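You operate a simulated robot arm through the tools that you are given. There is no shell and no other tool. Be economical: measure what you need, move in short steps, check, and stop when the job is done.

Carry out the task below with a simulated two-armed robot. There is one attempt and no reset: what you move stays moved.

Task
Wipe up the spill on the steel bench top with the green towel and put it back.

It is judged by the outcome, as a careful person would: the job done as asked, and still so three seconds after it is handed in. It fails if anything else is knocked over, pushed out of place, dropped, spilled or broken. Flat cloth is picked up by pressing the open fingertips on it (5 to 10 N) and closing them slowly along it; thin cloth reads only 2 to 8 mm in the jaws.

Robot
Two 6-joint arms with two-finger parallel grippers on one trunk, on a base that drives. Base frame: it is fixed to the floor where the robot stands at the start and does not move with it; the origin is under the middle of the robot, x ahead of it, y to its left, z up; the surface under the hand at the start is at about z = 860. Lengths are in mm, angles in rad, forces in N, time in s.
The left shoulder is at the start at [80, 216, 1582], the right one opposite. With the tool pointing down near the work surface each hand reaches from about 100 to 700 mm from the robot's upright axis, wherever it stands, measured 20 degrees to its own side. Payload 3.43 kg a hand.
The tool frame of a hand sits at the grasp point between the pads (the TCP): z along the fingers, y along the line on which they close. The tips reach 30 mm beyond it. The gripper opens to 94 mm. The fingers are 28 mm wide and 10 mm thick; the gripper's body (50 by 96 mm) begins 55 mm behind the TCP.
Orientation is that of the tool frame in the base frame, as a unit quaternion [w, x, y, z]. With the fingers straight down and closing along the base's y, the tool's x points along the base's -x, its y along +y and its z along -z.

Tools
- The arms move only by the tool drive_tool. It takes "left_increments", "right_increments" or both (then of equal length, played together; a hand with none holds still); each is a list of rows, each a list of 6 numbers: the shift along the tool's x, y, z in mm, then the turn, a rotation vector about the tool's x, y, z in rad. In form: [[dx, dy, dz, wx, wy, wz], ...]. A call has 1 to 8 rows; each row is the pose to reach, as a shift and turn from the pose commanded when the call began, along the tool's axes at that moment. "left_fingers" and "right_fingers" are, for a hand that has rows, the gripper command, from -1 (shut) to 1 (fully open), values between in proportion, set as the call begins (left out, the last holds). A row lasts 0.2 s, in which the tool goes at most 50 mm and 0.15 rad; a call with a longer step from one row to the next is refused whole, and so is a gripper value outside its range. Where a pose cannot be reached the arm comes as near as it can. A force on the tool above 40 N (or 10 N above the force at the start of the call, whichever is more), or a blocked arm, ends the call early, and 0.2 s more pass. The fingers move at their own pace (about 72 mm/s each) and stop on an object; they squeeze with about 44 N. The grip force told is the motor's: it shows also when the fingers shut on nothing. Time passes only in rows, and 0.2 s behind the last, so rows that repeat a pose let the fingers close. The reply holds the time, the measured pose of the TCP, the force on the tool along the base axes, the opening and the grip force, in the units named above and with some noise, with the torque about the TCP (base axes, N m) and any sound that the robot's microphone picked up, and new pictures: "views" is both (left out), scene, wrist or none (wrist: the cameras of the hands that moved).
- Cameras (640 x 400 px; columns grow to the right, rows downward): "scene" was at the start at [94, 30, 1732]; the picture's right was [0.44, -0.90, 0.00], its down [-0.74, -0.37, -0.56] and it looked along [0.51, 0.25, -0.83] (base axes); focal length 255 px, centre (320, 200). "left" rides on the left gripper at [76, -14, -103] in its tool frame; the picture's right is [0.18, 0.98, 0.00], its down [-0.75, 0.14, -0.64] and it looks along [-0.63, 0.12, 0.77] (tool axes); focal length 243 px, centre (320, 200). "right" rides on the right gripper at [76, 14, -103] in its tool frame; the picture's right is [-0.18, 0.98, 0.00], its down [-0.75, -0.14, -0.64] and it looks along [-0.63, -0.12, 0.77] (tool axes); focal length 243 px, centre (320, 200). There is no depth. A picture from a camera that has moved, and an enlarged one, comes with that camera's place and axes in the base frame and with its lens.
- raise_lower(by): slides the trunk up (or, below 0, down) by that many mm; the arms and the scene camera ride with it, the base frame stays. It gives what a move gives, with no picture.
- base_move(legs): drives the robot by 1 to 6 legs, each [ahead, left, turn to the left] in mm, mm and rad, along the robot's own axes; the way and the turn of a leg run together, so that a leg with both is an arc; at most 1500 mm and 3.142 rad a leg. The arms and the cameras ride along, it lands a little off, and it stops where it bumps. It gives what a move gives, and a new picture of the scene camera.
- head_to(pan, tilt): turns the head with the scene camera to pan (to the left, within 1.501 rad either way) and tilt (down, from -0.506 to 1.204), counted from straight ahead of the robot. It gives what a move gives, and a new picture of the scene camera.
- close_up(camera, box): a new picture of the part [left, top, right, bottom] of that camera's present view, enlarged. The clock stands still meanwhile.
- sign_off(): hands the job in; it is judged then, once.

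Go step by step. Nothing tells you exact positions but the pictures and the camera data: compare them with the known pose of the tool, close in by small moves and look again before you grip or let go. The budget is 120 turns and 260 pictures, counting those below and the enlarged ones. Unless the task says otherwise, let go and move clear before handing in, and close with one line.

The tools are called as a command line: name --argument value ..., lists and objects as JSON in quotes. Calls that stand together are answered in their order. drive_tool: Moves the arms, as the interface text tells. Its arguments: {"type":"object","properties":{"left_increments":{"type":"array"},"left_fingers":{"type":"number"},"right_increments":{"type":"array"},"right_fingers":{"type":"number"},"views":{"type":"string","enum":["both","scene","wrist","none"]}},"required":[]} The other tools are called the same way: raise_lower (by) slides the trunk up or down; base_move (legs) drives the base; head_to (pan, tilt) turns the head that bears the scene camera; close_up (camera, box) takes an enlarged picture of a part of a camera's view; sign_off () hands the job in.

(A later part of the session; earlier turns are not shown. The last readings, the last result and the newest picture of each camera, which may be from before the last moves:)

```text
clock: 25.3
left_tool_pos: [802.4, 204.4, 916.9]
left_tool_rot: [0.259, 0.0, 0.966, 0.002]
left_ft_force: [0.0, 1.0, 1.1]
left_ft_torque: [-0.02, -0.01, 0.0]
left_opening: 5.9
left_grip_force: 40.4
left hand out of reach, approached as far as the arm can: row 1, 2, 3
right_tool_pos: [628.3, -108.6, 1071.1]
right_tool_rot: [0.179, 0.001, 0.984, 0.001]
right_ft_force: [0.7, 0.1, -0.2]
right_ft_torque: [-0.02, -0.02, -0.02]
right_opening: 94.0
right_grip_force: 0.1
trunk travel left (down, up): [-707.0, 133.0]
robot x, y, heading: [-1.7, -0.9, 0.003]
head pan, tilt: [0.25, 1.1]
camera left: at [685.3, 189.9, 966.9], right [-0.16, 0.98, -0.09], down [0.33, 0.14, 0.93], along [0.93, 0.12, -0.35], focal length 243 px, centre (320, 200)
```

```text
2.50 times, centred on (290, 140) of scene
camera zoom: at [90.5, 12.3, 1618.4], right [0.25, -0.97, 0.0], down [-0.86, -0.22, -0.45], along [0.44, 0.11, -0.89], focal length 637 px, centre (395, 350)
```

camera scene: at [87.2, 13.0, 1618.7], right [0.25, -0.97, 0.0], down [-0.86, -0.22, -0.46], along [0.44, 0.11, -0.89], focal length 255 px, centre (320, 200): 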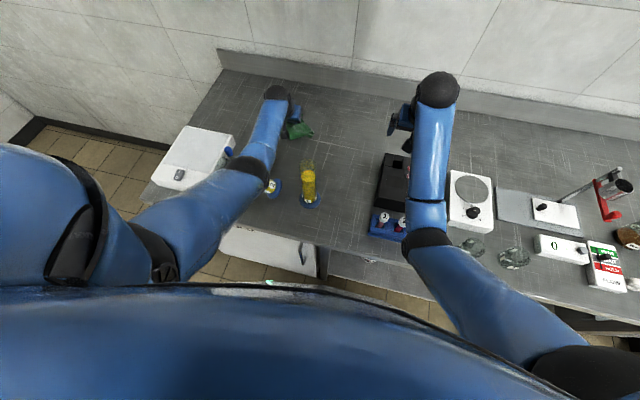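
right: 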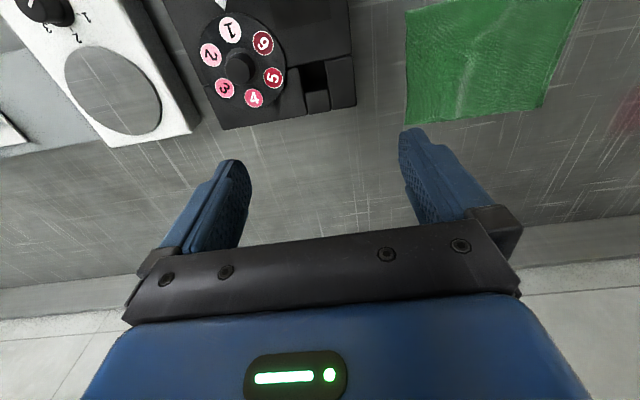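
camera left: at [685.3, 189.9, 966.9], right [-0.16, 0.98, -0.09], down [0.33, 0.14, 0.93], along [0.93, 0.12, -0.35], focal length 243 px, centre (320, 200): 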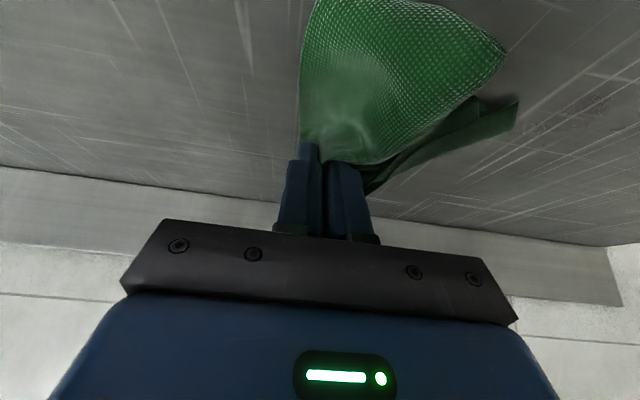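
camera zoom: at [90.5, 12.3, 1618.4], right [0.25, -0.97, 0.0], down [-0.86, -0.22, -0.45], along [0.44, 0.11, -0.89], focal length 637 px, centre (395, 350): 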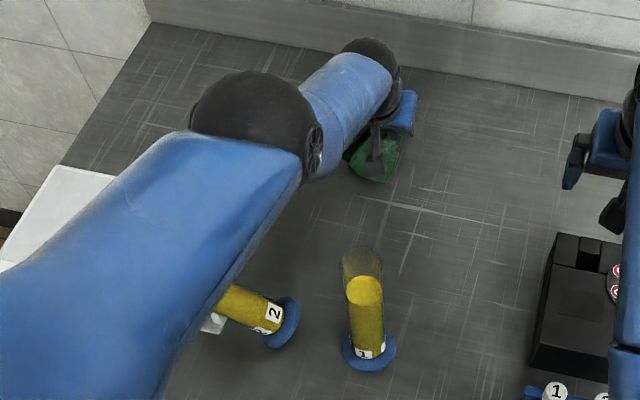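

The arm hides the spill from the head camera. I'll carry the towel back toward its place, held low, and look at the wiped area.

drive_tool --left_increments '[[10, -20, -12, 0, 0.06, 0], [22, -40, -24, 0, 0.14, 0], [34, -60, -36, 0, 0.23, 0], [46, -80, -48, 0, 0.32, 0], [60, -100, -60, 0, 0.42, 0], [74, -120, -72, 0, 0.52, 0]]' --views "both"

close_up --camera "scene" --box '[200, 60, 380, 220]'

```text
clock: 26.7
left_tool_pos: [709.1, 86.5, 937.5]
left_tool_rot: [0.001, 0.0, 1.0, 0.002]
left_ft_force: [2.4, 4.6, -0.1]
left_ft_torque: [-0.05, -0.03, 0.04]
left_opening: 6.0
left_grip_force: 40.4
left hand out of reach, approached as far as the arm can: row 1, 2, 3, 4, 5, 6
right_tool_pos: [629.9, -107.2, 1070.9]
right_tool_rot: [0.179, -0.001, 0.984, 0.0]
right_ft_force: [0.0, -0.6, 0.3]
right_ft_torque: [0.0, 0.0, -0.02]
right_opening: 93.8
right_grip_force: 0.1
trunk travel left (down, up): [-707.0, 133.0]
robot x, y, heading: [3.8, -2.4, -0.001]
head pan, tilt: [0.25, 1.1]
camera scene: at [91.2, 13.0, 1618.4], right [0.25, -0.97, 0.0], down [-0.86, -0.22, -0.45], along [0.44, 0.11, -0.89], focal length 255 px, centre (320, 200)
camera left: at [632.0, 70.6, 1041.5], right [-0.18, 0.98, 0.0], down [0.75, 0.14, 0.64], along [0.63, 0.12, -0.77], focal length 243 px, centre (320, 200)
```

scene: 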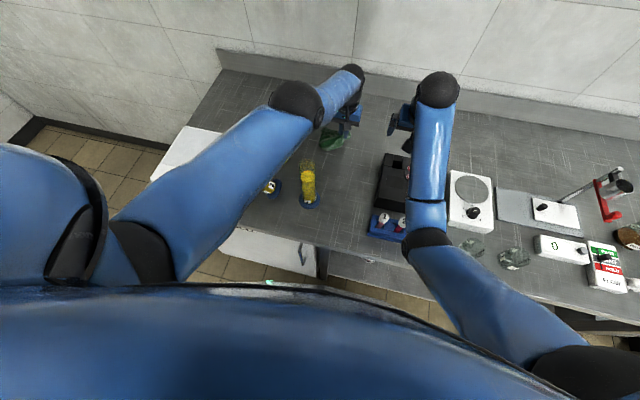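
left: 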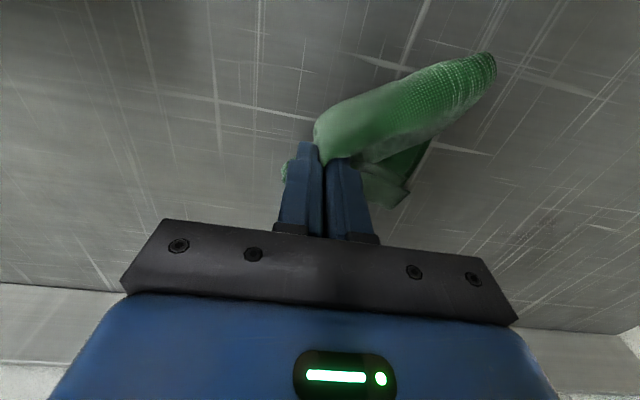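

```text
2.50 times, centred on (290, 140) of scene
camera zoom: at [91.2, 13.0, 1618.4], right [0.25, -0.97, 0.0], down [-0.86, -0.22, -0.45], along [0.44, 0.11, -0.89], focal length 637 px, centre (395, 350)
```

zoom: 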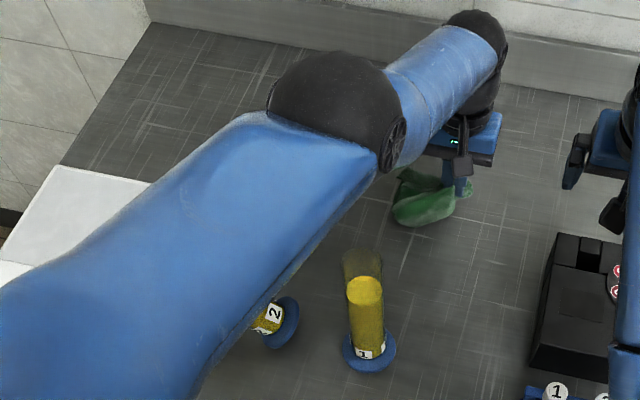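

Now a close look at where the spill was (about pixel (556, 216) in the left view).

close_up --camera "left" --box '[440, 140, 640, 290]'

close_up --camera "left" --box '[240, 30, 520, 230]'

```text
2.67 times, centred on (540, 215) of left
camera zoom: at [632.0, 70.6, 1041.5], right [-0.18, 0.98, 0.0], down [0.75, 0.14, 0.64], along [0.63, 0.12, -0.77], focal length 647 px, centre (-267, 160)
```

zoom: 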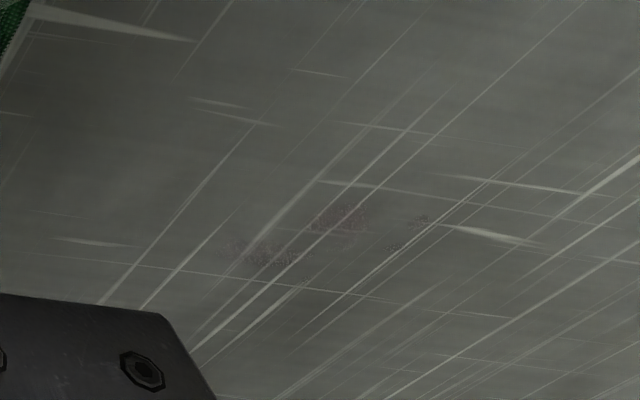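

```text
2.00 times, centred on (380, 130) of left
camera zoom: at [632.0, 70.6, 1041.5], right [-0.18, 0.98, 0.0], down [0.75, 0.14, 0.64], along [0.63, 0.12, -0.77], focal length 485 px, centre (200, 340)
```

zoom: 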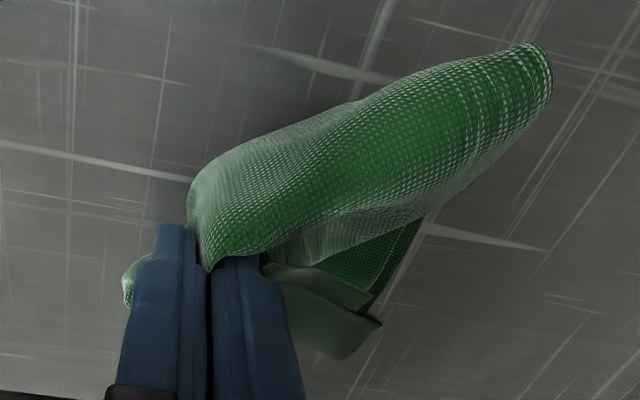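

Faint residue remains at about x 762–795, y 310–378, farther out than the strokes reached firmly. I'll lower the trunk 15 mm and return with more outward tilt.

raise_lower --by -15

drive_tool --left_increments '[[-5, 15, 0, 0, -0.1, 0], [-15, 45, 0, 0, -0.22, 0], [-25, 80, 0, 0, -0.34, 0], [-35, 115, 0, 0, -0.46, 0], [-45, 150, 0, 0, -0.58, 0], [-55, 185, 0, 0, -0.7, 0], [-58, 214, 0, 0, -0.7, 0], [-58, 214, 0, 0, -0.7, 0]]' --views "wrist"

```text
clock: 27.3
left_tool_pos: [709.8, 85.4, 923.3]
left_tool_rot: [0.0, 0.0, 1.0, 0.002]
left_ft_force: [0.6, -0.3, -0.5]
left_ft_torque: [0.01, 0.0, 0.0]
left_opening: 5.9
left_grip_force: 40.2
right_tool_pos: [628.6, -106.1, 1055.7]
right_tool_rot: [0.179, 0.0, 0.984, 0.0]
right_ft_force: [0.2, 0.3, -0.3]
right_ft_torque: [0.0, -0.01, -0.01]
right_opening: 93.8
right_grip_force: 0.0
trunk travel left (down, up): [-692.0, 148.0]
robot x, y, heading: [-0.7, -1.1, -0.003]
head pan, tilt: [0.25, 1.1]
```

```text
clock: 29.1
left_tool_pos: [817.5, 308.8, 902.3]
left_tool_rot: [0.345, 0.002, 0.939, 0.001]
left_ft_force: [0.1, -0.3, 0.7]
left_ft_torque: [-0.01, 0.01, 0.02]
left_opening: 5.8
left_grip_force: 40.6
left hand out of reach, approached as far as the arm can: row 1, 2, 3, 4, 5, 6, 7, 8
right_tool_pos: [629.5, -106.6, 1055.7]
right_tool_rot: [0.179, 0.0, 0.984, 0.0]
right_ft_force: [-0.3, -0.9, -0.5]
right_ft_torque: [0.0, 0.03, 0.0]
right_opening: 94.3
right_grip_force: 0.0
trunk travel left (down, up): [-692.0, 148.0]
robot x, y, heading: [2.8, -3.6, -0.001]
head pan, tilt: [0.25, 1.1]
camera left: at [692.3, 294.1, 930.2], right [-0.14, 0.98, -0.12], down [0.16, 0.14, 0.98], along [0.98, 0.12, -0.18], focal length 243 px, centre (320, 200)
```

left: 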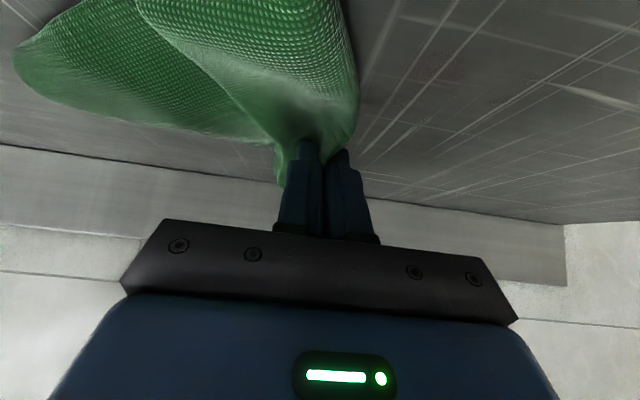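

Commanded and measured poses differ a little at the limit, so I'll come back inward and check contact before the strokes.

drive_tool --left_increments '[[13, -5, -11, 0, 0, 0], [26.7, -12, -22.6, 0, 0, 0], [26.7, -12, -22.6, 0, 0, 0]]' --views "none"

```text
clock: 29.9
left_tool_pos: [810.2, 302.3, 895.5]
left_tool_rot: [0.352, 0.0, 0.936, 0.003]
left_ft_force: [4.7, 4.7, 31.3]
left_ft_torque: [-0.18, -0.42, 0.11]
left_opening: 5.9
left_grip_force: 40.3
left hand out of reach, approached as far as the arm can: row 1, 2, 3
right_tool_pos: [625.6, -106.7, 1060.2]
right_tool_rot: [0.181, 0.0, 0.983, 0.0]
right_ft_force: [1.2, -0.7, -0.2]
right_ft_torque: [0.03, -0.02, -0.02]
right_opening: 94.1
right_grip_force: 0.1
trunk travel left (down, up): [-692.0, 148.0]
robot x, y, heading: [-1.8, -0.2, -0.003]
head pan, tilt: [0.25, 1.1]
```

drive_tool --left_increments '[[7.3, 0, -14.4, 0, 0, 0], [7.3, 0, -14.4, 0, 0, 0]]' --views "none"

```text
clock: 30.5
left_tool_pos: [809.4, 302.1, 894.3]
left_tool_rot: [0.351, 0.001, 0.936, 0.002]
left_ft_force: [5.0, 8.0, 32.9]
left_ft_torque: [-0.16, -0.44, 0.1]
left_opening: 6.0
left_grip_force: 40.8
left hand out of reach, approached as far as the arm can: row 1, 2
right_tool_pos: [624.8, -106.8, 1058.0]
right_tool_rot: [0.181, 0.0, 0.984, 0.001]
right_ft_force: [0.1, 0.8, 0.0]
right_ft_torque: [-0.02, 0.01, -0.02]
right_opening: 94.0
right_grip_force: 0.0
trunk travel left (down, up): [-692.0, 148.0]
robot x, y, heading: [-6.0, 1.5, -0.0]
head pan, tilt: [0.25, 1.1]
```

The arm has locked straight against its limit while pressing. I'll raise the trunk to lift the hand and gain clearance over the cylinders, then edge the base 35 mm forward so the reach is comfortable.

raise_lower --by 50

drive_tool --left_increments '[[30, 0, -25, 0, 0, 0], [60, 0, -50, 0, 0, 0], [60, 0, -50, 0, 0, 0]]' --views "none"

```text
clock: 31.5
left_tool_pos: [807.9, 301.6, 934.1]
left_tool_rot: [0.343, 0.0, 0.939, 0.001]
left_ft_force: [-0.8, -0.7, 0.1]
left_ft_torque: [-0.04, 0.0, 0.0]
left_opening: 6.1
left_grip_force: 40.4
right_tool_pos: [629.3, -105.1, 1106.1]
right_tool_rot: [0.179, 0.0, 0.984, 0.0]
right_ft_force: [-0.9, -0.8, 0.8]
right_ft_torque: [-0.01, 0.0, 0.02]
right_opening: 94.0
right_grip_force: 0.1
trunk travel left (down, up): [-742.0, 98.0]
robot x, y, heading: [-1.0, 0.2, -0.007]
head pan, tilt: [0.25, 1.1]
```

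```text
clock: 32.3
left_tool_pos: [787.4, 311.3, 898.5]
left_tool_rot: [0.345, 0.0, 0.939, 0.0]
left_ft_force: [0.5, 0.6, 0.7]
left_ft_torque: [-0.02, -0.03, -0.01]
left_opening: 6.0
left_grip_force: 40.2
left hand out of reach, approached as far as the arm can: row 1, 2, 3
right_tool_pos: [628.9, -106.8, 1103.9]
right_tool_rot: [0.179, 0.001, 0.984, 0.0]
right_ft_force: [0.3, -0.5, 0.3]
right_ft_torque: [0.04, -0.03, 0.0]
right_opening: 94.2
right_grip_force: 0.1
trunk travel left (down, up): [-742.0, 98.0]
robot x, y, heading: [-6.4, 1.5, -0.002]
head pan, tilt: [0.25, 1.1]
```

drive_tool --left_increments '[[3, 0, -40, 0, 0, 0], [7, 0, -84, 0, 0, 0], [7, 0, -84, 0, 0, 0]]' --views "scene"

```text
clock: 33.1
left_tool_pos: [796.8, 323.0, 917.0]
left_tool_rot: [0.344, 0.001, 0.939, 0.001]
left_ft_force: [-0.4, -0.3, -0.4]
left_ft_torque: [0.0, 0.03, 0.02]
left_opening: 6.0
left_grip_force: 39.8
left hand out of reach, approached as far as the arm can: row 1, 2, 3
right_tool_pos: [629.3, -105.6, 1105.7]
right_tool_rot: [0.178, 0.0, 0.984, 0.0]
right_ft_force: [0.0, 0.1, 0.0]
right_ft_torque: [-0.02, 0.02, -0.02]
right_opening: 93.8
right_grip_force: 0.2
trunk travel left (down, up): [-742.0, 98.0]
robot x, y, heading: [1.0, -1.7, 0.003]
head pan, tilt: [0.25, 1.1]
camera scene: at [91.7, 13.9, 1653.3], right [0.25, -0.97, 0.0], down [-0.86, -0.22, -0.45], along [0.44, 0.11, -0.89], focal length 255 px, centre (320, 200)
```

scene: 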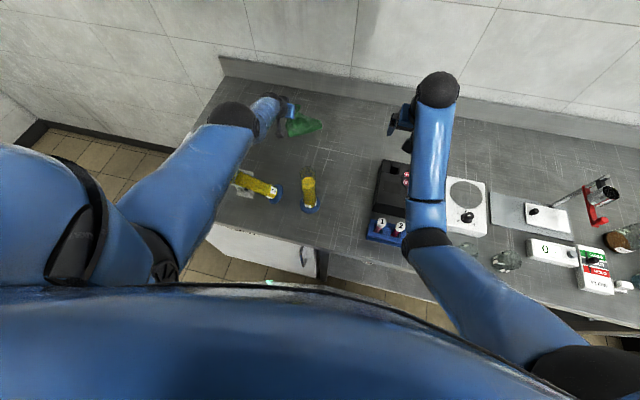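

Cylinder 2 looks odd in this view, so I'll zoom in on it.

close_up --camera "scene" --box '[200, 130, 360, 230]'

```text
4.00 times, centred on (280, 180) of scene
camera zoom: at [91.7, 13.9, 1653.3], right [0.25, -0.97, 0.0], down [-0.86, -0.22, -0.45], along [0.44, 0.11, -0.89], focal length 1020 px, centre (480, 280)
```

zoom: 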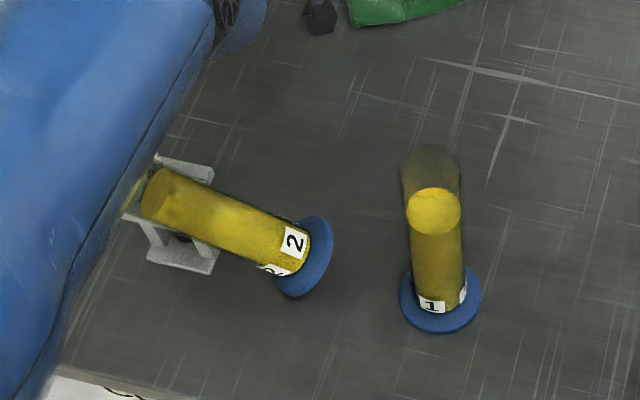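

Cylinder 2 has tipped and is leaning on the white holder; my forearm must have brushed it. I'll finish the wipe and put the towel back, then stand the cylinder up again. First I'll free the arm from its straight lock by commanding an upward pose.

drive_tool --left_increments '[[-25, 3, 31, 0, 0, 0], [-50, 7, 62, 0, 0, 0], [-75, 11, 93, 0, 0, 0], [-100, 15, 124, 0, 0, 0], [-125, 18, 156, 0, 0, 0], [-149, 22, 187, 0, 0, 0], [-149, 22, 187, 0, 0, 0]]' --views "scene"

```text
clock: 34.7
left_tool_pos: [816.3, 309.0, 945.0]
left_tool_rot: [0.344, 0.0, 0.939, 0.001]
left_ft_force: [0.2, 0.3, 0.3]
left_ft_torque: [0.02, 0.04, -0.01]
left_opening: 5.9
left_grip_force: 40.3
left hand out of reach, approached as far as the arm can: row 1, 2, 3, 4, 5, 6, 7
right_tool_pos: [629.2, -107.2, 1104.6]
right_tool_rot: [0.179, 0.001, 0.984, 0.0]
right_ft_force: [-1.0, 0.6, -0.3]
right_ft_torque: [-0.01, 0.01, -0.01]
right_opening: 94.2
right_grip_force: 0.1
trunk travel left (down, up): [-742.0, 98.0]
robot x, y, heading: [0.7, -2.3, -0.003]
head pan, tilt: [0.25, 1.1]
camera scene: at [91.6, 13.4, 1653.4], right [0.25, -0.97, 0.0], down [-0.86, -0.22, -0.45], along [0.44, 0.11, -0.89], focal length 255 px, centre (320, 200)
```

scene: 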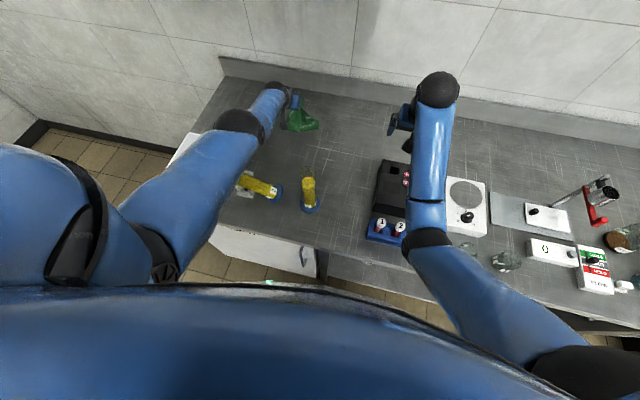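

Still straight. I'll command a clearly higher pose so the elbow flexes the right way.

drive_tool --left_increments '[[-22, 0, -25, 0, 0, 0], [-44, 0, -50, 0, 0, 0], [-65, 0, -76, 0, 0, 0], [-65, 0, -76, 0, 0, 0]]' --views "scene"

```text
clock: 35.7
left_tool_pos: [821.2, 305.8, 1043.5]
left_tool_rot: [0.344, 0.0, 0.939, 0.001]
left_ft_force: [0.1, -1.0, 0.0]
left_ft_torque: [-0.05, 0.03, 0.0]
left_opening: 5.9
left_grip_force: 40.4
right_tool_pos: [629.6, -105.6, 1106.0]
right_tool_rot: [0.178, 0.0, 0.984, 0.0]
right_ft_force: [0.4, 0.3, -0.1]
right_ft_torque: [-0.02, -0.02, -0.06]
right_opening: 93.9
right_grip_force: 0.1
trunk travel left (down, up): [-742.0, 98.0]
robot x, y, heading: [1.7, 3.3, 0.001]
head pan, tilt: [0.25, 1.1]
camera scene: at [91.7, 14.1, 1653.4], right [0.25, -0.97, 0.0], down [-0.86, -0.22, -0.45], along [0.44, 0.11, -0.89], focal length 255 px, centre (320, 200)
```

scene: 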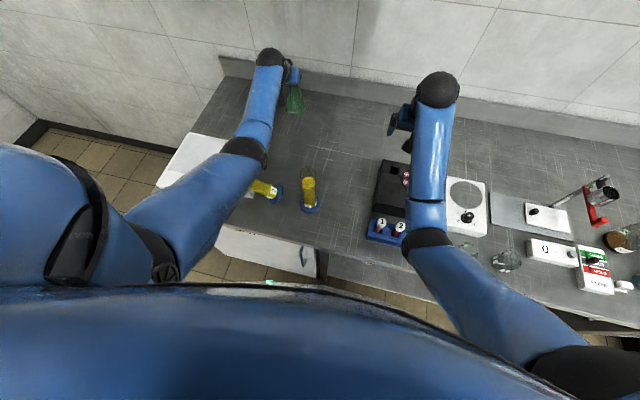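

The arm is free again at (821, 306, 1043). I'll now edge the base forward 35 mm for comfortable reach.

base_move --legs '[[35, 0, 0]]'

```text
clock: 36.5
left_tool_pos: [850.0, 306.4, 1050.4]
left_tool_rot: [0.347, 0.001, 0.938, 0.002]
left_ft_force: [-0.5, 2.5, -0.8]
left_ft_torque: [0.01, -0.04, 0.0]
left_opening: 6.0
left_grip_force: 40.2
right_tool_pos: [655.0, -106.7, 1109.7]
right_tool_rot: [0.183, 0.0, 0.983, 0.0]
right_ft_force: [-1.3, -0.5, 0.9]
right_ft_torque: [0.02, -0.03, -0.02]
right_opening: 93.9
right_grip_force: 0.0
trunk travel left (down, up): [-742.0, 98.0]
robot x, y, heading: [34.6, 0.9, -0.002]
head pan, tilt: [0.25, 1.1]
camera scene: at [114.7, 13.9, 1654.2], right [0.25, -0.97, 0.0], down [-0.86, -0.22, -0.46], along [0.45, 0.11, -0.89], focal length 255 px, centre (320, 200)
```

scene: 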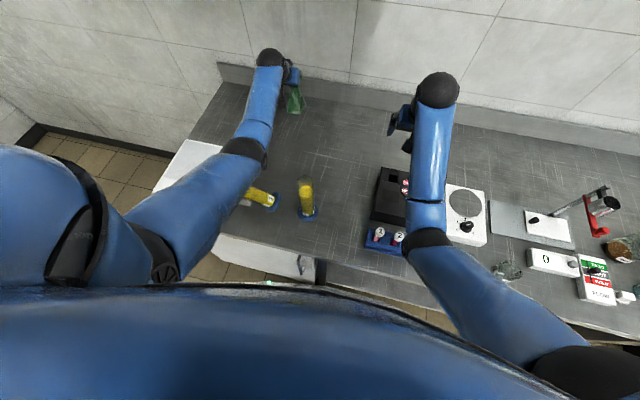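

The base moved cleanly. Now I'll bring the towel back down over the outer part of the spill.

drive_tool --left_increments '[[26, -2, 6, 0, 0, 0], [52, -4, 11, 0, 0, 0], [78, -6, 17, 0, 0, 0], [104, -8, 23, 0, 0, 0]]' --views "wrist"

raise_lower --by -30

```text
clock: 37.5
left_tool_pos: [792.3, 299.4, 958.9]
left_tool_rot: [0.343, 0.0, 0.939, 0.001]
left_ft_force: [1.1, 0.5, -0.2]
left_ft_torque: [0.01, 0.03, 0.0]
left_opening: 5.7
left_grip_force: 40.1
right_tool_pos: [665.6, -105.0, 1104.8]
right_tool_rot: [0.178, 0.0, 0.984, 0.001]
right_ft_force: [-0.2, 0.3, -0.3]
right_ft_torque: [-0.01, 0.0, 0.01]
right_opening: 94.2
right_grip_force: 0.2
trunk travel left (down, up): [-742.0, 98.0]
robot x, y, heading: [35.1, 1.0, -0.001]
head pan, tilt: [0.25, 1.1]
camera left: at [668.4, 285.2, 986.9], right [-0.14, 0.98, -0.12], down [0.16, 0.14, 0.98], along [0.98, 0.12, -0.18], focal length 243 px, centre (320, 200)
```

left: 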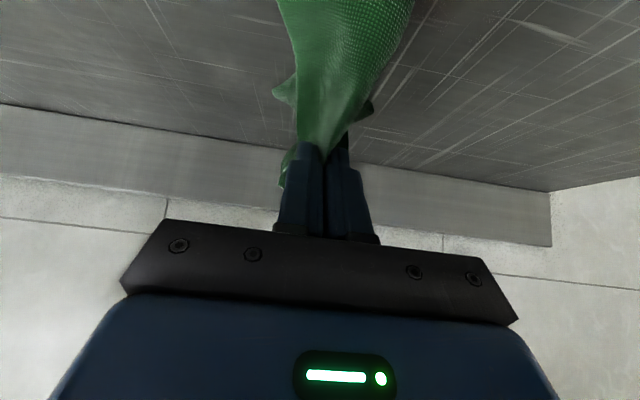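

```text
clock: 38.3
left_tool_pos: [792.1, 299.8, 928.4]
left_tool_rot: [0.345, 0.0, 0.939, 0.001]
left_ft_force: [0.7, -0.5, 0.3]
left_ft_torque: [-0.01, -0.01, 0.01]
left_opening: 5.9
left_grip_force: 39.7
right_tool_pos: [664.9, -106.3, 1076.0]
right_tool_rot: [0.178, 0.0, 0.984, 0.0]
right_ft_force: [1.2, -0.5, -0.6]
right_ft_torque: [-0.02, 0.0, 0.01]
right_opening: 93.8
right_grip_force: 0.0
trunk travel left (down, up): [-712.0, 128.0]
robot x, y, heading: [34.1, 0.9, -0.0]
head pan, tilt: [0.25, 1.1]
```

drive_tool --left_increments '[[12, 0, 9.5, 0, 0, 0], [22, 0, 17, 0, 0, 0], [25, 0, 20, 0, 0, 0], [26, 0, 21.5, 0, 0, 0]]' --views "none"

```text
clock: 39.3
left_tool_pos: [785.2, 299.5, 897.7]
left_tool_rot: [0.346, 0.001, 0.938, 0.0]
left_ft_force: [0.6, -0.8, 4.7]
left_ft_torque: [0.02, -0.06, 0.0]
left_opening: 5.9
left_grip_force: 39.8
right_tool_pos: [662.2, -106.3, 1076.7]
right_tool_rot: [0.181, 0.0, 0.984, 0.0]
right_ft_force: [0.2, 0.5, -0.1]
right_ft_torque: [0.0, -0.01, 0.01]
right_opening: 94.0
right_grip_force: 0.1
trunk travel left (down, up): [-712.0, 128.0]
robot x, y, heading: [35.3, -1.4, 0.004]
head pan, tilt: [0.25, 1.1]
```

Light contact at 4.7 N. Now firm strokes across the outer area.

drive_tool --left_increments '[[1.3, 25, 1.5, 0, 0, 0], [1.3, 50, 1.5, 0, 0, 0], [1.3, 75, 1.5, 0, 0, 0], [1.3, 90, 1.5, 0, 0, 0], [10, 75, -6.5, 0, 0, 0], [10, 50, -6.5, 0, 0, 0], [10, 25, -6.5, 0, 0, 0], [10, 0, -6.5, 0, 0, 0]]' --views "none"

drive_tool --left_increments '[[8, 25, -6.8, 0, 0, 0], [8, 50, -6.8, 0, 0, 0], [8, 75, -6.8, 0, 0, 0], [8, 90, -6.8, 0, 0, 0], [16, 75, -13.6, 0, 0, 0], [16, 50, -13.6, 0, 0, 0], [16, 25, -13.6, 0, 0, 0], [16, 0, -13.6, 0, 0, 0]]' --views "wrist"

```text
clock: 41.1
left_tool_pos: [771.4, 298.5, 896.6]
left_tool_rot: [0.346, 0.0, 0.938, 0.002]
left_ft_force: [1.4, 3.0, 15.5]
left_ft_torque: [0.19, -0.21, 0.01]
left_opening: 5.9
left_grip_force: 40.3
right_tool_pos: [661.9, -107.1, 1078.0]
right_tool_rot: [0.18, 0.0, 0.984, 0.0]
right_ft_force: [-0.1, 0.2, 0.1]
right_ft_torque: [-0.01, -0.01, -0.01]
right_opening: 94.1
right_grip_force: 0.1
trunk travel left (down, up): [-712.0, 128.0]
robot x, y, heading: [32.3, -1.6, 0.005]
head pan, tilt: [0.25, 1.1]
```

```text
clock: 42.9
left_tool_pos: [752.1, 299.5, 896.3]
left_tool_rot: [0.345, 0.0, 0.939, 0.002]
left_ft_force: [0.7, 2.3, 13.5]
left_ft_torque: [0.15, -0.15, 0.05]
left_opening: 6.1
left_grip_force: 39.7
right_tool_pos: [661.7, -106.3, 1078.1]
right_tool_rot: [0.18, 0.0, 0.984, 0.001]
right_ft_force: [0.4, 0.6, -0.6]
right_ft_torque: [-0.01, 0.01, 0.0]
right_opening: 94.1
right_grip_force: 0.1
trunk travel left (down, up): [-712.0, 128.0]
robot x, y, heading: [33.7, -2.1, 0.003]
head pan, tilt: [0.25, 1.1]
camera left: at [626.9, 284.9, 925.5], right [-0.14, 0.98, -0.12], down [0.16, 0.14, 0.98], along [0.98, 0.12, -0.17], focal length 243 px, centre (320, 200)
```

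left: 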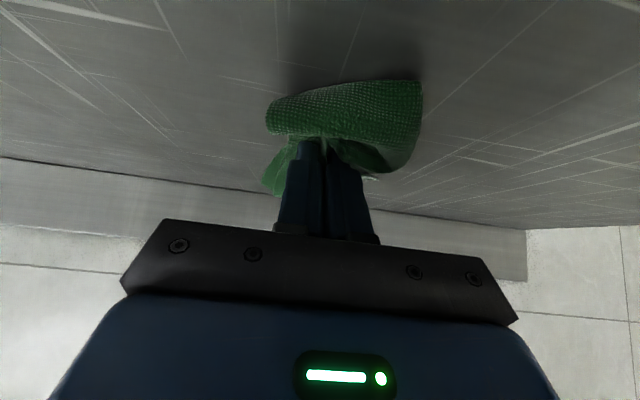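

Good pressure. I'll raise the trunk for clearance, swing back toward the towel's place and inspect the wiped area.

raise_lower --by 55

drive_tool --left_increments '[[-2, -25, -2, 0, 0.03, 0], [-4, -50, -5, 0, 0.1, 0], [-4, -75, -5, 0, 0.15, 0], [-4, -100, -5, 0, 0.2, 0]]' --views "both"

close_up --camera "left" --box '[400, 50, 640, 230]'

```text
clock: 43.8
left_tool_pos: [751.7, 300.3, 949.2]
left_tool_rot: [0.344, 0.0, 0.939, 0.0]
left_ft_force: [0.3, -0.4, 0.7]
left_ft_torque: [-0.01, 0.0, 0.03]
left_opening: 5.7
left_grip_force: 40.2
right_tool_pos: [664.7, -105.9, 1130.6]
right_tool_rot: [0.178, 0.0, 0.984, 0.0]
right_ft_force: [1.1, -0.5, 0.0]
right_ft_torque: [-0.01, -0.02, -0.02]
right_opening: 94.1
right_grip_force: 0.1
trunk travel left (down, up): [-767.0, 73.0]
robot x, y, heading: [35.3, 1.0, -0.0]
head pan, tilt: [0.25, 1.1]
```

```text
clock: 44.8
left_tool_pos: [753.3, 198.5, 954.9]
left_tool_rot: [0.249, 0.0, 0.969, 0.002]
left_ft_force: [-0.4, 0.7, -0.1]
left_ft_torque: [-0.01, -0.02, 0.01]
left_opening: 5.9
left_grip_force: 40.5
right_tool_pos: [663.9, -106.6, 1130.8]
right_tool_rot: [0.179, 0.0, 0.984, 0.0]
right_ft_force: [-0.5, 0.1, -0.3]
right_ft_torque: [-0.02, -0.02, 0.0]
right_opening: 94.2
right_grip_force: 0.0
trunk travel left (down, up): [-767.0, 73.0]
robot x, y, heading: [34.3, 0.6, 0.001]
head pan, tilt: [0.25, 1.1]
camera scene: at [126.3, 12.9, 1678.4], right [0.25, -0.97, 0.0], down [-0.86, -0.22, -0.45], along [0.44, 0.11, -0.89], focal length 255 px, centre (320, 200)
camera left: at [637.0, 184.4, 1007.9], right [-0.16, 0.98, -0.09], down [0.35, 0.14, 0.93], along [0.92, 0.12, -0.37], focal length 243 px, centre (320, 200)
```

scene: 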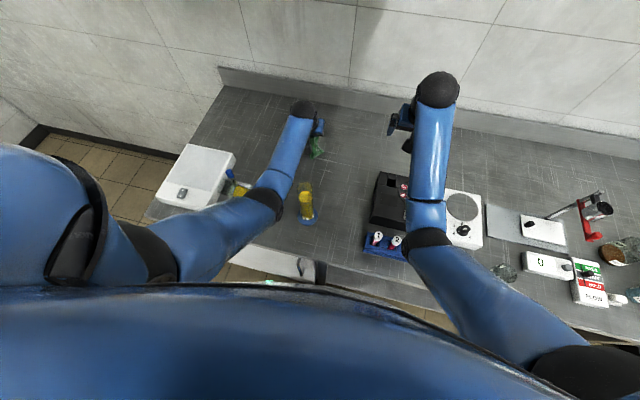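
left: 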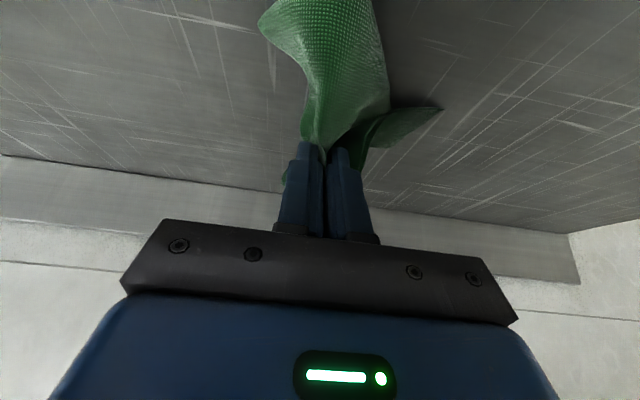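

```text
2.22 times, centred on (520, 140) of left
camera zoom: at [637.0, 184.4, 1007.9], right [-0.16, 0.98, -0.09], down [0.35, 0.14, 0.93], along [0.92, 0.12, -0.37], focal length 539 px, centre (-124, 333)
```

zoom: 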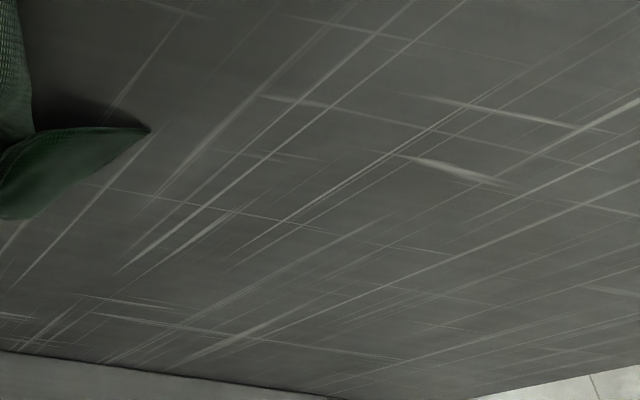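

The bench looks clean. I'll check from the head camera as well, and look at the cylinder.

close_up --camera "scene" --box '[190, 70, 330, 170]'

close_up --camera "scene" --box '[190, 140, 350, 240]'

```text
4.00 times, centred on (260, 120) of scene
camera zoom: at [126.3, 12.9, 1678.4], right [0.25, -0.97, 0.0], down [-0.86, -0.22, -0.45], along [0.44, 0.11, -0.89], focal length 1020 px, centre (560, 520)
```

zoom: 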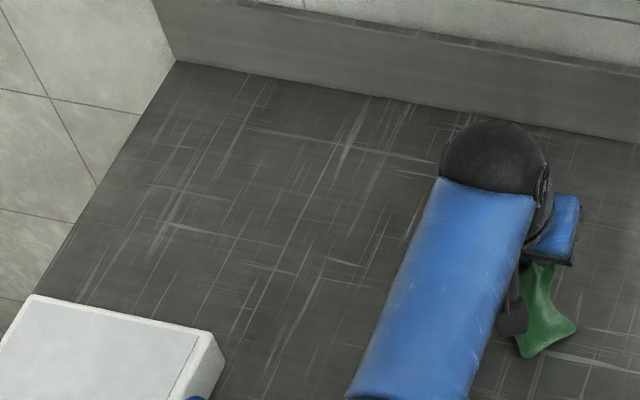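

```text
4.00 times, centred on (270, 190) of scene
camera zoom: at [126.3, 12.9, 1678.4], right [0.25, -0.97, 0.0], down [-0.86, -0.22, -0.45], along [0.44, 0.11, -0.89], focal length 1020 px, centre (520, 240)
```

zoom: 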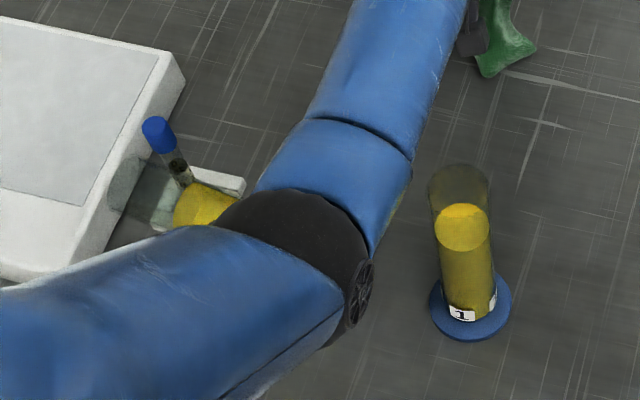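

Both views show the spill gone. Now I'll bring the towel upright over its place, keeping the arm extended so the forearm stays well above cylinder 1.

raise_lower --by -10

drive_tool --left_increments '[[4, -8, -3, 0, 0.12, 0], [10, -20, -6, 0, 0.25, 0], [20, -45, -10, 0, 0.38, 0], [30, -70, -14, 0, 0.503, 0], [34, -88, -16.5, 0, 0.503, 0]]' --views "both"

```text
clock: 45.4
left_tool_pos: [753.4, 200.8, 945.0]
left_tool_rot: [0.249, 0.0, 0.969, 0.001]
left_ft_force: [-2.1, 0.2, 0.9]
left_ft_torque: [-0.01, -0.02, -0.01]
left_opening: 5.7
left_grip_force: 40.6
right_tool_pos: [665.1, -105.2, 1121.3]
right_tool_rot: [0.179, 0.0, 0.984, 0.0]
right_ft_force: [0.1, -0.3, 0.0]
right_ft_torque: [-0.01, 0.02, -0.03]
right_opening: 94.3
right_grip_force: 0.0
trunk travel left (down, up): [-757.0, 83.0]
robot x, y, heading: [37.4, -1.0, 0.001]
head pan, tilt: [0.25, 1.1]
```

```text
clock: 46.6
left_tool_pos: [714.7, 110.5, 941.3]
left_tool_rot: [-0.001, -0.001, 1.0, 0.002]
left_ft_force: [-0.3, 0.5, 0.3]
left_ft_torque: [0.0, 0.0, 0.0]
left_opening: 5.9
left_grip_force: 39.8
right_tool_pos: [663.6, -105.2, 1120.4]
right_tool_rot: [0.178, 0.001, 0.984, 0.0]
right_ft_force: [-0.9, 0.1, -0.8]
right_ft_torque: [0.01, -0.01, 0.02]
right_opening: 94.1
right_grip_force: 0.1
trunk travel left (down, up): [-757.0, 83.0]
robot x, y, heading: [36.8, -0.6, -0.003]
head pan, tilt: [0.25, 1.1]
camera scene: at [126.2, 13.3, 1668.4], right [0.25, -0.97, 0.0], down [-0.86, -0.22, -0.45], along [0.44, 0.11, -0.89], focal length 255 px, centre (320, 200)
camera left: at [639.1, 96.0, 1044.5], right [-0.18, 0.98, 0.0], down [0.75, 0.14, 0.64], along [0.63, 0.12, -0.77], focal length 243 px, centre (320, 200)
```

scene: 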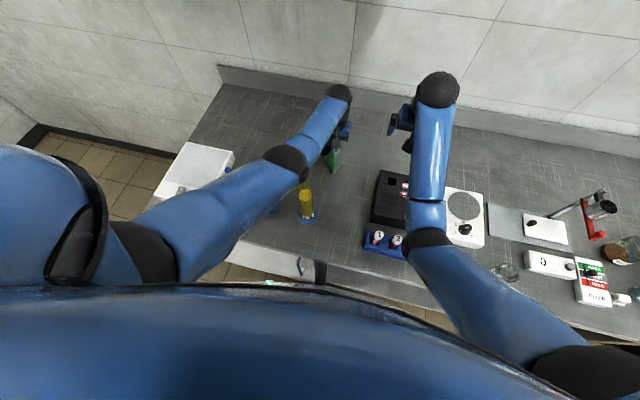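
left: 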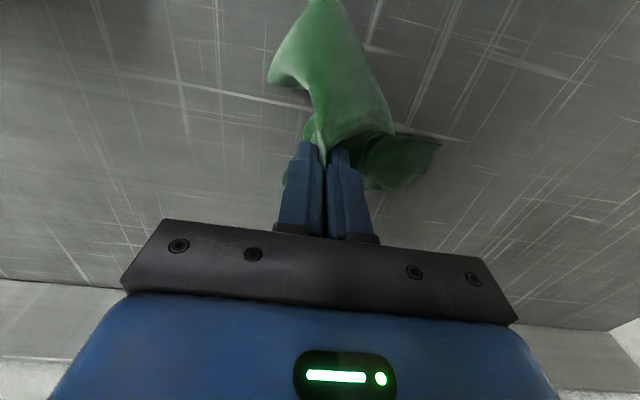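

The towel hangs trailing toward −x/+y. I'll set it down at about (657, 118) and drag it toward (686, 63) so it spreads in its original spot.

drive_tool --left_increments '[[20, 3, 5, 0, 0, 0], [40, 6, 12, 0, 0, 0], [56, 8, 24, 0, 0, 0], [56, 8, 38, 0, 0, 0], [48, -7, 41, 0, 0, 0], [42, -22, 41, 0, 0, 0], [35, -36, 41, 0, 0, 0], [29, -47, 41, 0, 0, 0]]' --views "both"

```text
clock: 48.4
left_tool_pos: [686.7, 64.4, 903.3]
left_tool_rot: [-0.001, 0.0, 1.0, 0.001]
left_ft_force: [0.6, 0.8, 0.8]
left_ft_torque: [0.01, 0.0, -0.02]
left_opening: 5.9
left_grip_force: 40.0
right_tool_pos: [663.9, -105.9, 1122.3]
right_tool_rot: [0.178, -0.001, 0.984, -0.001]
right_ft_force: [0.0, 0.1, 0.5]
right_ft_torque: [0.02, -0.03, 0.03]
right_opening: 93.9
right_grip_force: 0.0
trunk travel left (down, up): [-757.0, 83.0]
robot x, y, heading: [32.8, -0.0, 0.004]
head pan, tilt: [0.25, 1.1]
camera scene: at [126.5, 13.3, 1668.3], right [0.25, -0.97, 0.0], down [-0.86, -0.22, -0.45], along [0.44, 0.11, -0.89], focal length 255 px, centre (320, 200)
camera left: at [610.5, 49.6, 1004.6], right [-0.18, 0.98, 0.0], down [0.75, 0.14, 0.64], along [0.63, 0.12, -0.77], focal length 243 px, centre (320, 200)
```

scene: 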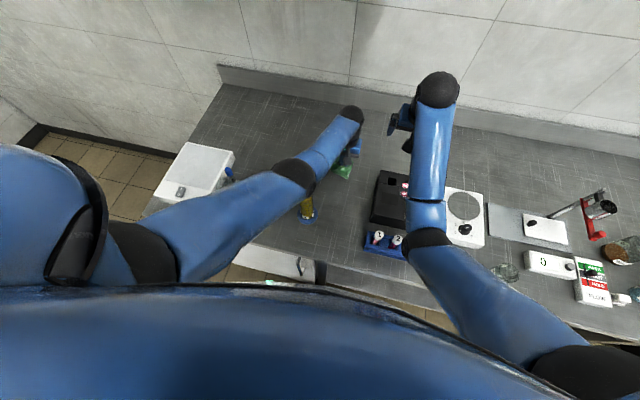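
left: 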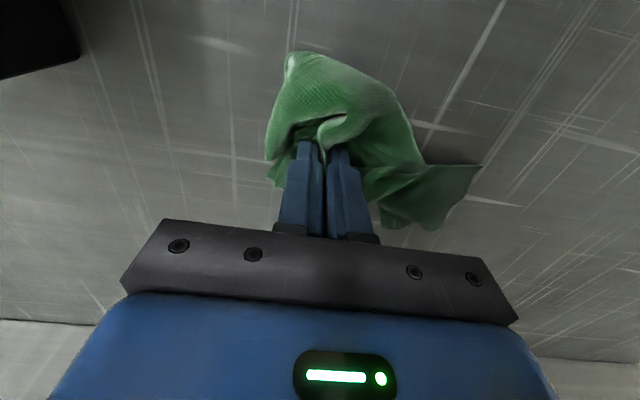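

The towel's middle is at about (685, 95), against (663, 102) originally. I'll nudge it back slightly, touch down and release slowly.

drive_tool --left_increments '[[8, 4, 3, 0, 0, 0], [18, 8, 6, 0, 0, 0], [18, 8, 8, 0, 0, 0]]' --views "none"

drive_tool --left_increments '[[0, 0, 0, 0, 0, 0], [0, 0, 0, 0, 0, 0], [0, 0, 0, 0, 0, 0]]' --left_fingers 0.0 --views "wrist"

```text
clock: 49.2
left_tool_pos: [668.3, 71.4, 896.5]
left_tool_rot: [0.001, 0.001, 1.0, 0.001]
left_ft_force: [0.2, -0.1, 10.2]
left_ft_torque: [0.05, 0.08, 0.02]
left_opening: 6.0
left_grip_force: 40.2
right_tool_pos: [663.1, -106.3, 1122.2]
right_tool_rot: [0.179, 0.0, 0.984, 0.0]
right_ft_force: [-0.9, 0.9, -0.4]
right_ft_torque: [-0.02, 0.02, 0.01]
right_opening: 94.0
right_grip_force: 0.2
trunk travel left (down, up): [-757.0, 83.0]
robot x, y, heading: [30.4, -2.5, 0.002]
head pan, tilt: [0.25, 1.1]
```

```text
clock: 50.0
left_tool_pos: [667.3, 73.0, 895.1]
left_tool_rot: [0.001, 0.001, 1.0, 0.001]
left_ft_force: [0.6, -2.7, 12.1]
left_ft_torque: [0.28, 0.11, 0.0]
left_opening: 45.9
left_grip_force: 0.0
right_tool_pos: [662.7, -106.6, 1123.1]
right_tool_rot: [0.179, 0.0, 0.984, 0.0]
right_ft_force: [0.3, -0.3, 0.6]
right_ft_torque: [0.01, -0.02, 0.01]
right_opening: 94.0
right_grip_force: 0.1
trunk travel left (down, up): [-757.0, 83.0]
robot x, y, heading: [32.3, -0.1, -0.0]
head pan, tilt: [0.25, 1.1]
camera left: at [591.5, 57.9, 997.6], right [-0.18, 0.98, 0.0], down [0.75, 0.14, 0.64], along [0.63, 0.12, -0.77], focal length 243 px, centre (320, 200)
```

left: 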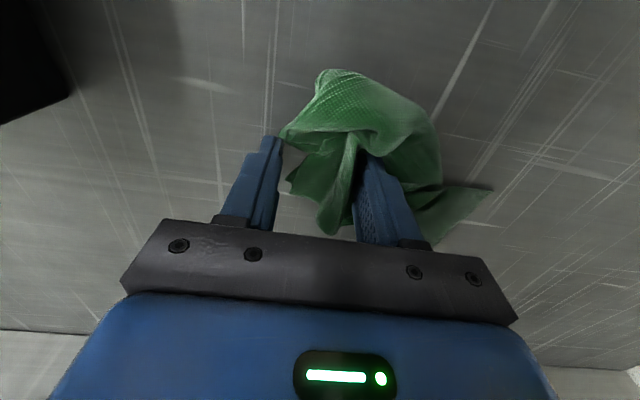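

Released. I'll lift off and look at how it lies.

drive_tool --left_increments '[[0, -6, -15, 0, 0, 0], [0, -6, -40, 0, 0, 0], [-15, -6, -65, 0, 0, 0], [-25, -6, -85, 0, 0, 0]]' --left_fingers 0.3 --views "wrist"

close_up --camera "left" --box '[200, 0, 520, 200]'

```text
clock: 51.0
left_tool_pos: [694.1, 66.7, 981.7]
left_tool_rot: [-0.001, 0.0, 1.0, 0.001]
left_ft_force: [1.1, -0.7, -0.9]
left_ft_torque: [0.0, -0.01, -0.03]
left_opening: 61.2
left_grip_force: 0.0
right_tool_pos: [665.4, -106.2, 1120.9]
right_tool_rot: [0.179, 0.0, 0.984, 0.0]
right_ft_force: [-0.6, -0.3, -0.7]
right_ft_torque: [0.0, 0.02, 0.0]
right_opening: 93.9
right_grip_force: 0.0
trunk travel left (down, up): [-757.0, 83.0]
robot x, y, heading: [34.9, 0.5, 0.0]
head pan, tilt: [0.25, 1.1]
camera left: at [617.5, 52.8, 1082.8], right [-0.18, 0.98, 0.0], down [0.75, 0.14, 0.64], along [0.63, 0.12, -0.77], focal length 243 px, centre (320, 200)
```

left: 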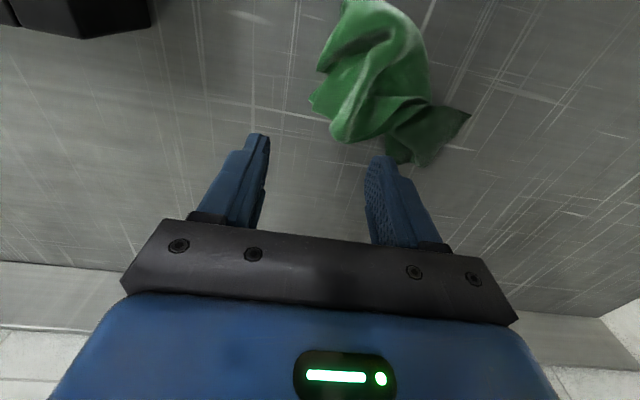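

```text
2.00 times, centred on (360, 100) of left
camera zoom: at [617.5, 52.8, 1082.8], right [-0.18, 0.98, 0.0], down [0.75, 0.14, 0.64], along [0.63, 0.12, -0.77], focal length 485 px, centre (240, 400)
```

zoom: 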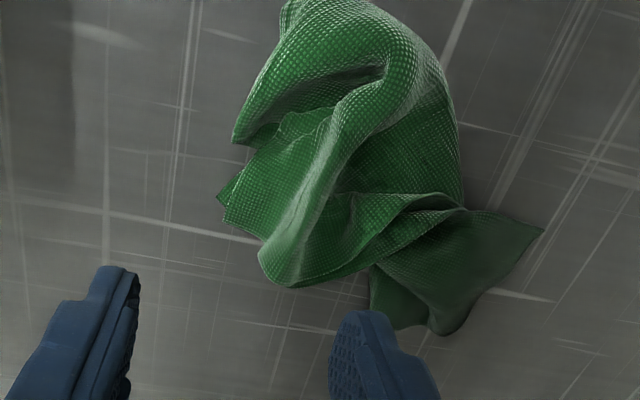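

The towel lies bunched but centred where it was. Next is cylinder 2. I'll raise the trunk for clearance and swing the left arm out left, as before, for a clear view.

raise_lower --by 45

drive_tool --left_increments '[[-10, 30, 0, 0, -0.1, 0], [-20, 65, 0, 0, -0.2, 0], [-40, 100, 0, 0, -0.3, 0], [-60, 135, 0, 0, -0.4, 0], [-80, 170, 0, 0, -0.5, 0], [-90, 205, 0, 0, -0.6, 0], [-95, 240, 0, 0, -0.65, 0], [-95, 265, 0, 0, -0.65, 0]]' --views "scene"

close_up --camera "scene" --box '[190, 130, 350, 230]'

```text
clock: 51.9
left_tool_pos: [692.5, 66.7, 1025.3]
left_tool_rot: [0.0, -0.001, 1.0, 0.001]
left_ft_force: [0.3, 0.4, -0.4]
left_ft_torque: [0.0, 0.01, -0.01]
left_opening: 61.1
left_grip_force: 0.0
right_tool_pos: [663.9, -105.4, 1165.8]
right_tool_rot: [0.179, 0.001, 0.984, 0.0]
right_ft_force: [-0.5, 0.0, 0.4]
right_ft_torque: [-0.01, 0.02, -0.02]
right_opening: 94.0
right_grip_force: 0.1
trunk travel left (down, up): [-802.0, 38.0]
robot x, y, heading: [38.8, -3.6, -0.002]
head pan, tilt: [0.25, 1.1]
```

```text
clock: 53.7
left_tool_pos: [787.0, 333.4, 1025.1]
left_tool_rot: [0.319, 0.0, 0.948, 0.001]
left_ft_force: [-0.4, 0.1, 1.1]
left_ft_torque: [0.03, 0.02, 0.01]
left_opening: 61.2
left_grip_force: 0.1
right_tool_pos: [664.0, -105.0, 1164.9]
right_tool_rot: [0.179, 0.001, 0.984, 0.0]
right_ft_force: [0.5, -0.3, -0.6]
right_ft_torque: [-0.01, -0.01, -0.01]
right_opening: 94.0
right_grip_force: 0.0
trunk travel left (down, up): [-802.0, 38.0]
robot x, y, heading: [34.2, 1.7, -0.001]
head pan, tilt: [0.25, 1.1]
camera scene: at [126.4, 15.0, 1713.3], right [0.25, -0.97, 0.0], down [-0.86, -0.22, -0.45], along [0.44, 0.11, -0.89], focal length 255 px, centre (320, 200)
```

scene: 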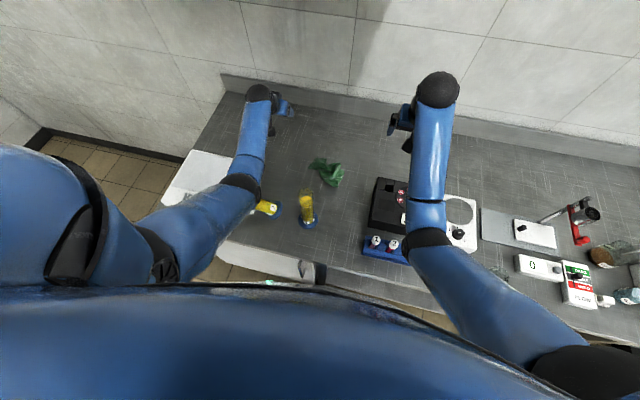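

```text
4.00 times, centred on (270, 180) of scene
camera zoom: at [126.4, 15.0, 1713.3], right [0.25, -0.97, 0.0], down [-0.86, -0.22, -0.45], along [0.44, 0.11, -0.89], focal length 1020 px, centre (520, 280)
```

zoom: 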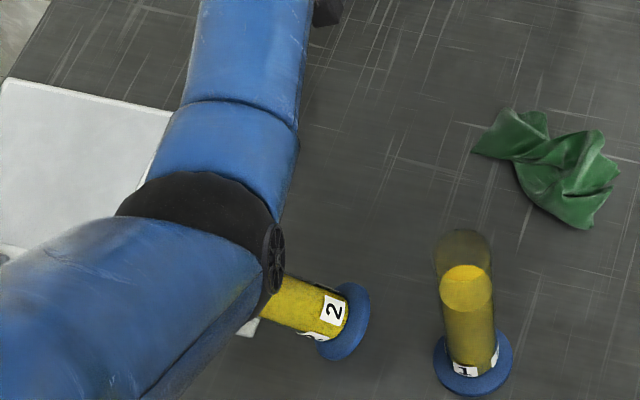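

The arm still hides it, so I'll swing the left hand farther out to the left, high above the white box.

drive_tool --left_increments '[[8, 30, -19, 0, 0, 0], [18, 62, -38, 0, 0.05, 0], [28, 95, -57, 0, 0.1, 0], [39, 130, -76, 0, 0.15, 0], [50, 165, -96, 0, 0.2, 0], [60, 197, -115, 0, 0.28, 0], [70, 227, -134, 0, 0.35, 0]]' --views "scene"

close_up --camera "scene" --box '[190, 130, 350, 230]'

```text
clock: 55.3
left_tool_pos: [650.8, 561.4, 1088.3]
left_tool_rot: [0.148, -0.001, 0.989, 0.001]
left_ft_force: [0.4, -0.7, -0.4]
left_ft_torque: [0.01, -0.01, 0.02]
left_opening: 61.3
left_grip_force: 0.0
right_tool_pos: [663.7, -106.9, 1167.1]
right_tool_rot: [0.178, 0.0, 0.984, 0.0]
right_ft_force: [0.2, 0.2, 0.5]
right_ft_torque: [0.0, -0.01, 0.01]
right_opening: 93.8
right_grip_force: 0.0
trunk travel left (down, up): [-802.0, 38.0]
robot x, y, heading: [32.5, 1.3, 0.001]
head pan, tilt: [0.25, 1.1]
camera scene: at [125.9, 15.0, 1713.3], right [0.25, -0.97, 0.0], down [-0.86, -0.22, -0.45], along [0.44, 0.11, -0.89], focal length 255 px, centre (320, 200)
```

scene: 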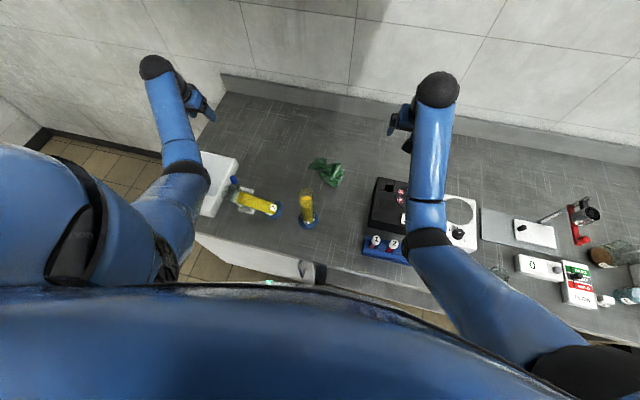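

```text
4.00 times, centred on (270, 180) of scene
camera zoom: at [125.9, 15.0, 1713.3], right [0.25, -0.97, 0.0], down [-0.86, -0.22, -0.45], along [0.44, 0.11, -0.89], focal length 1020 px, centre (520, 280)
```

zoom: 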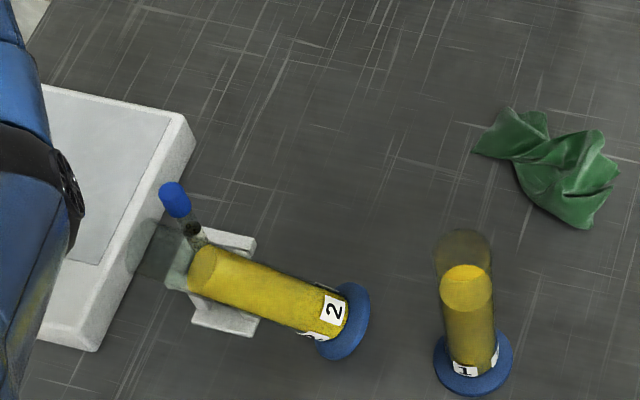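

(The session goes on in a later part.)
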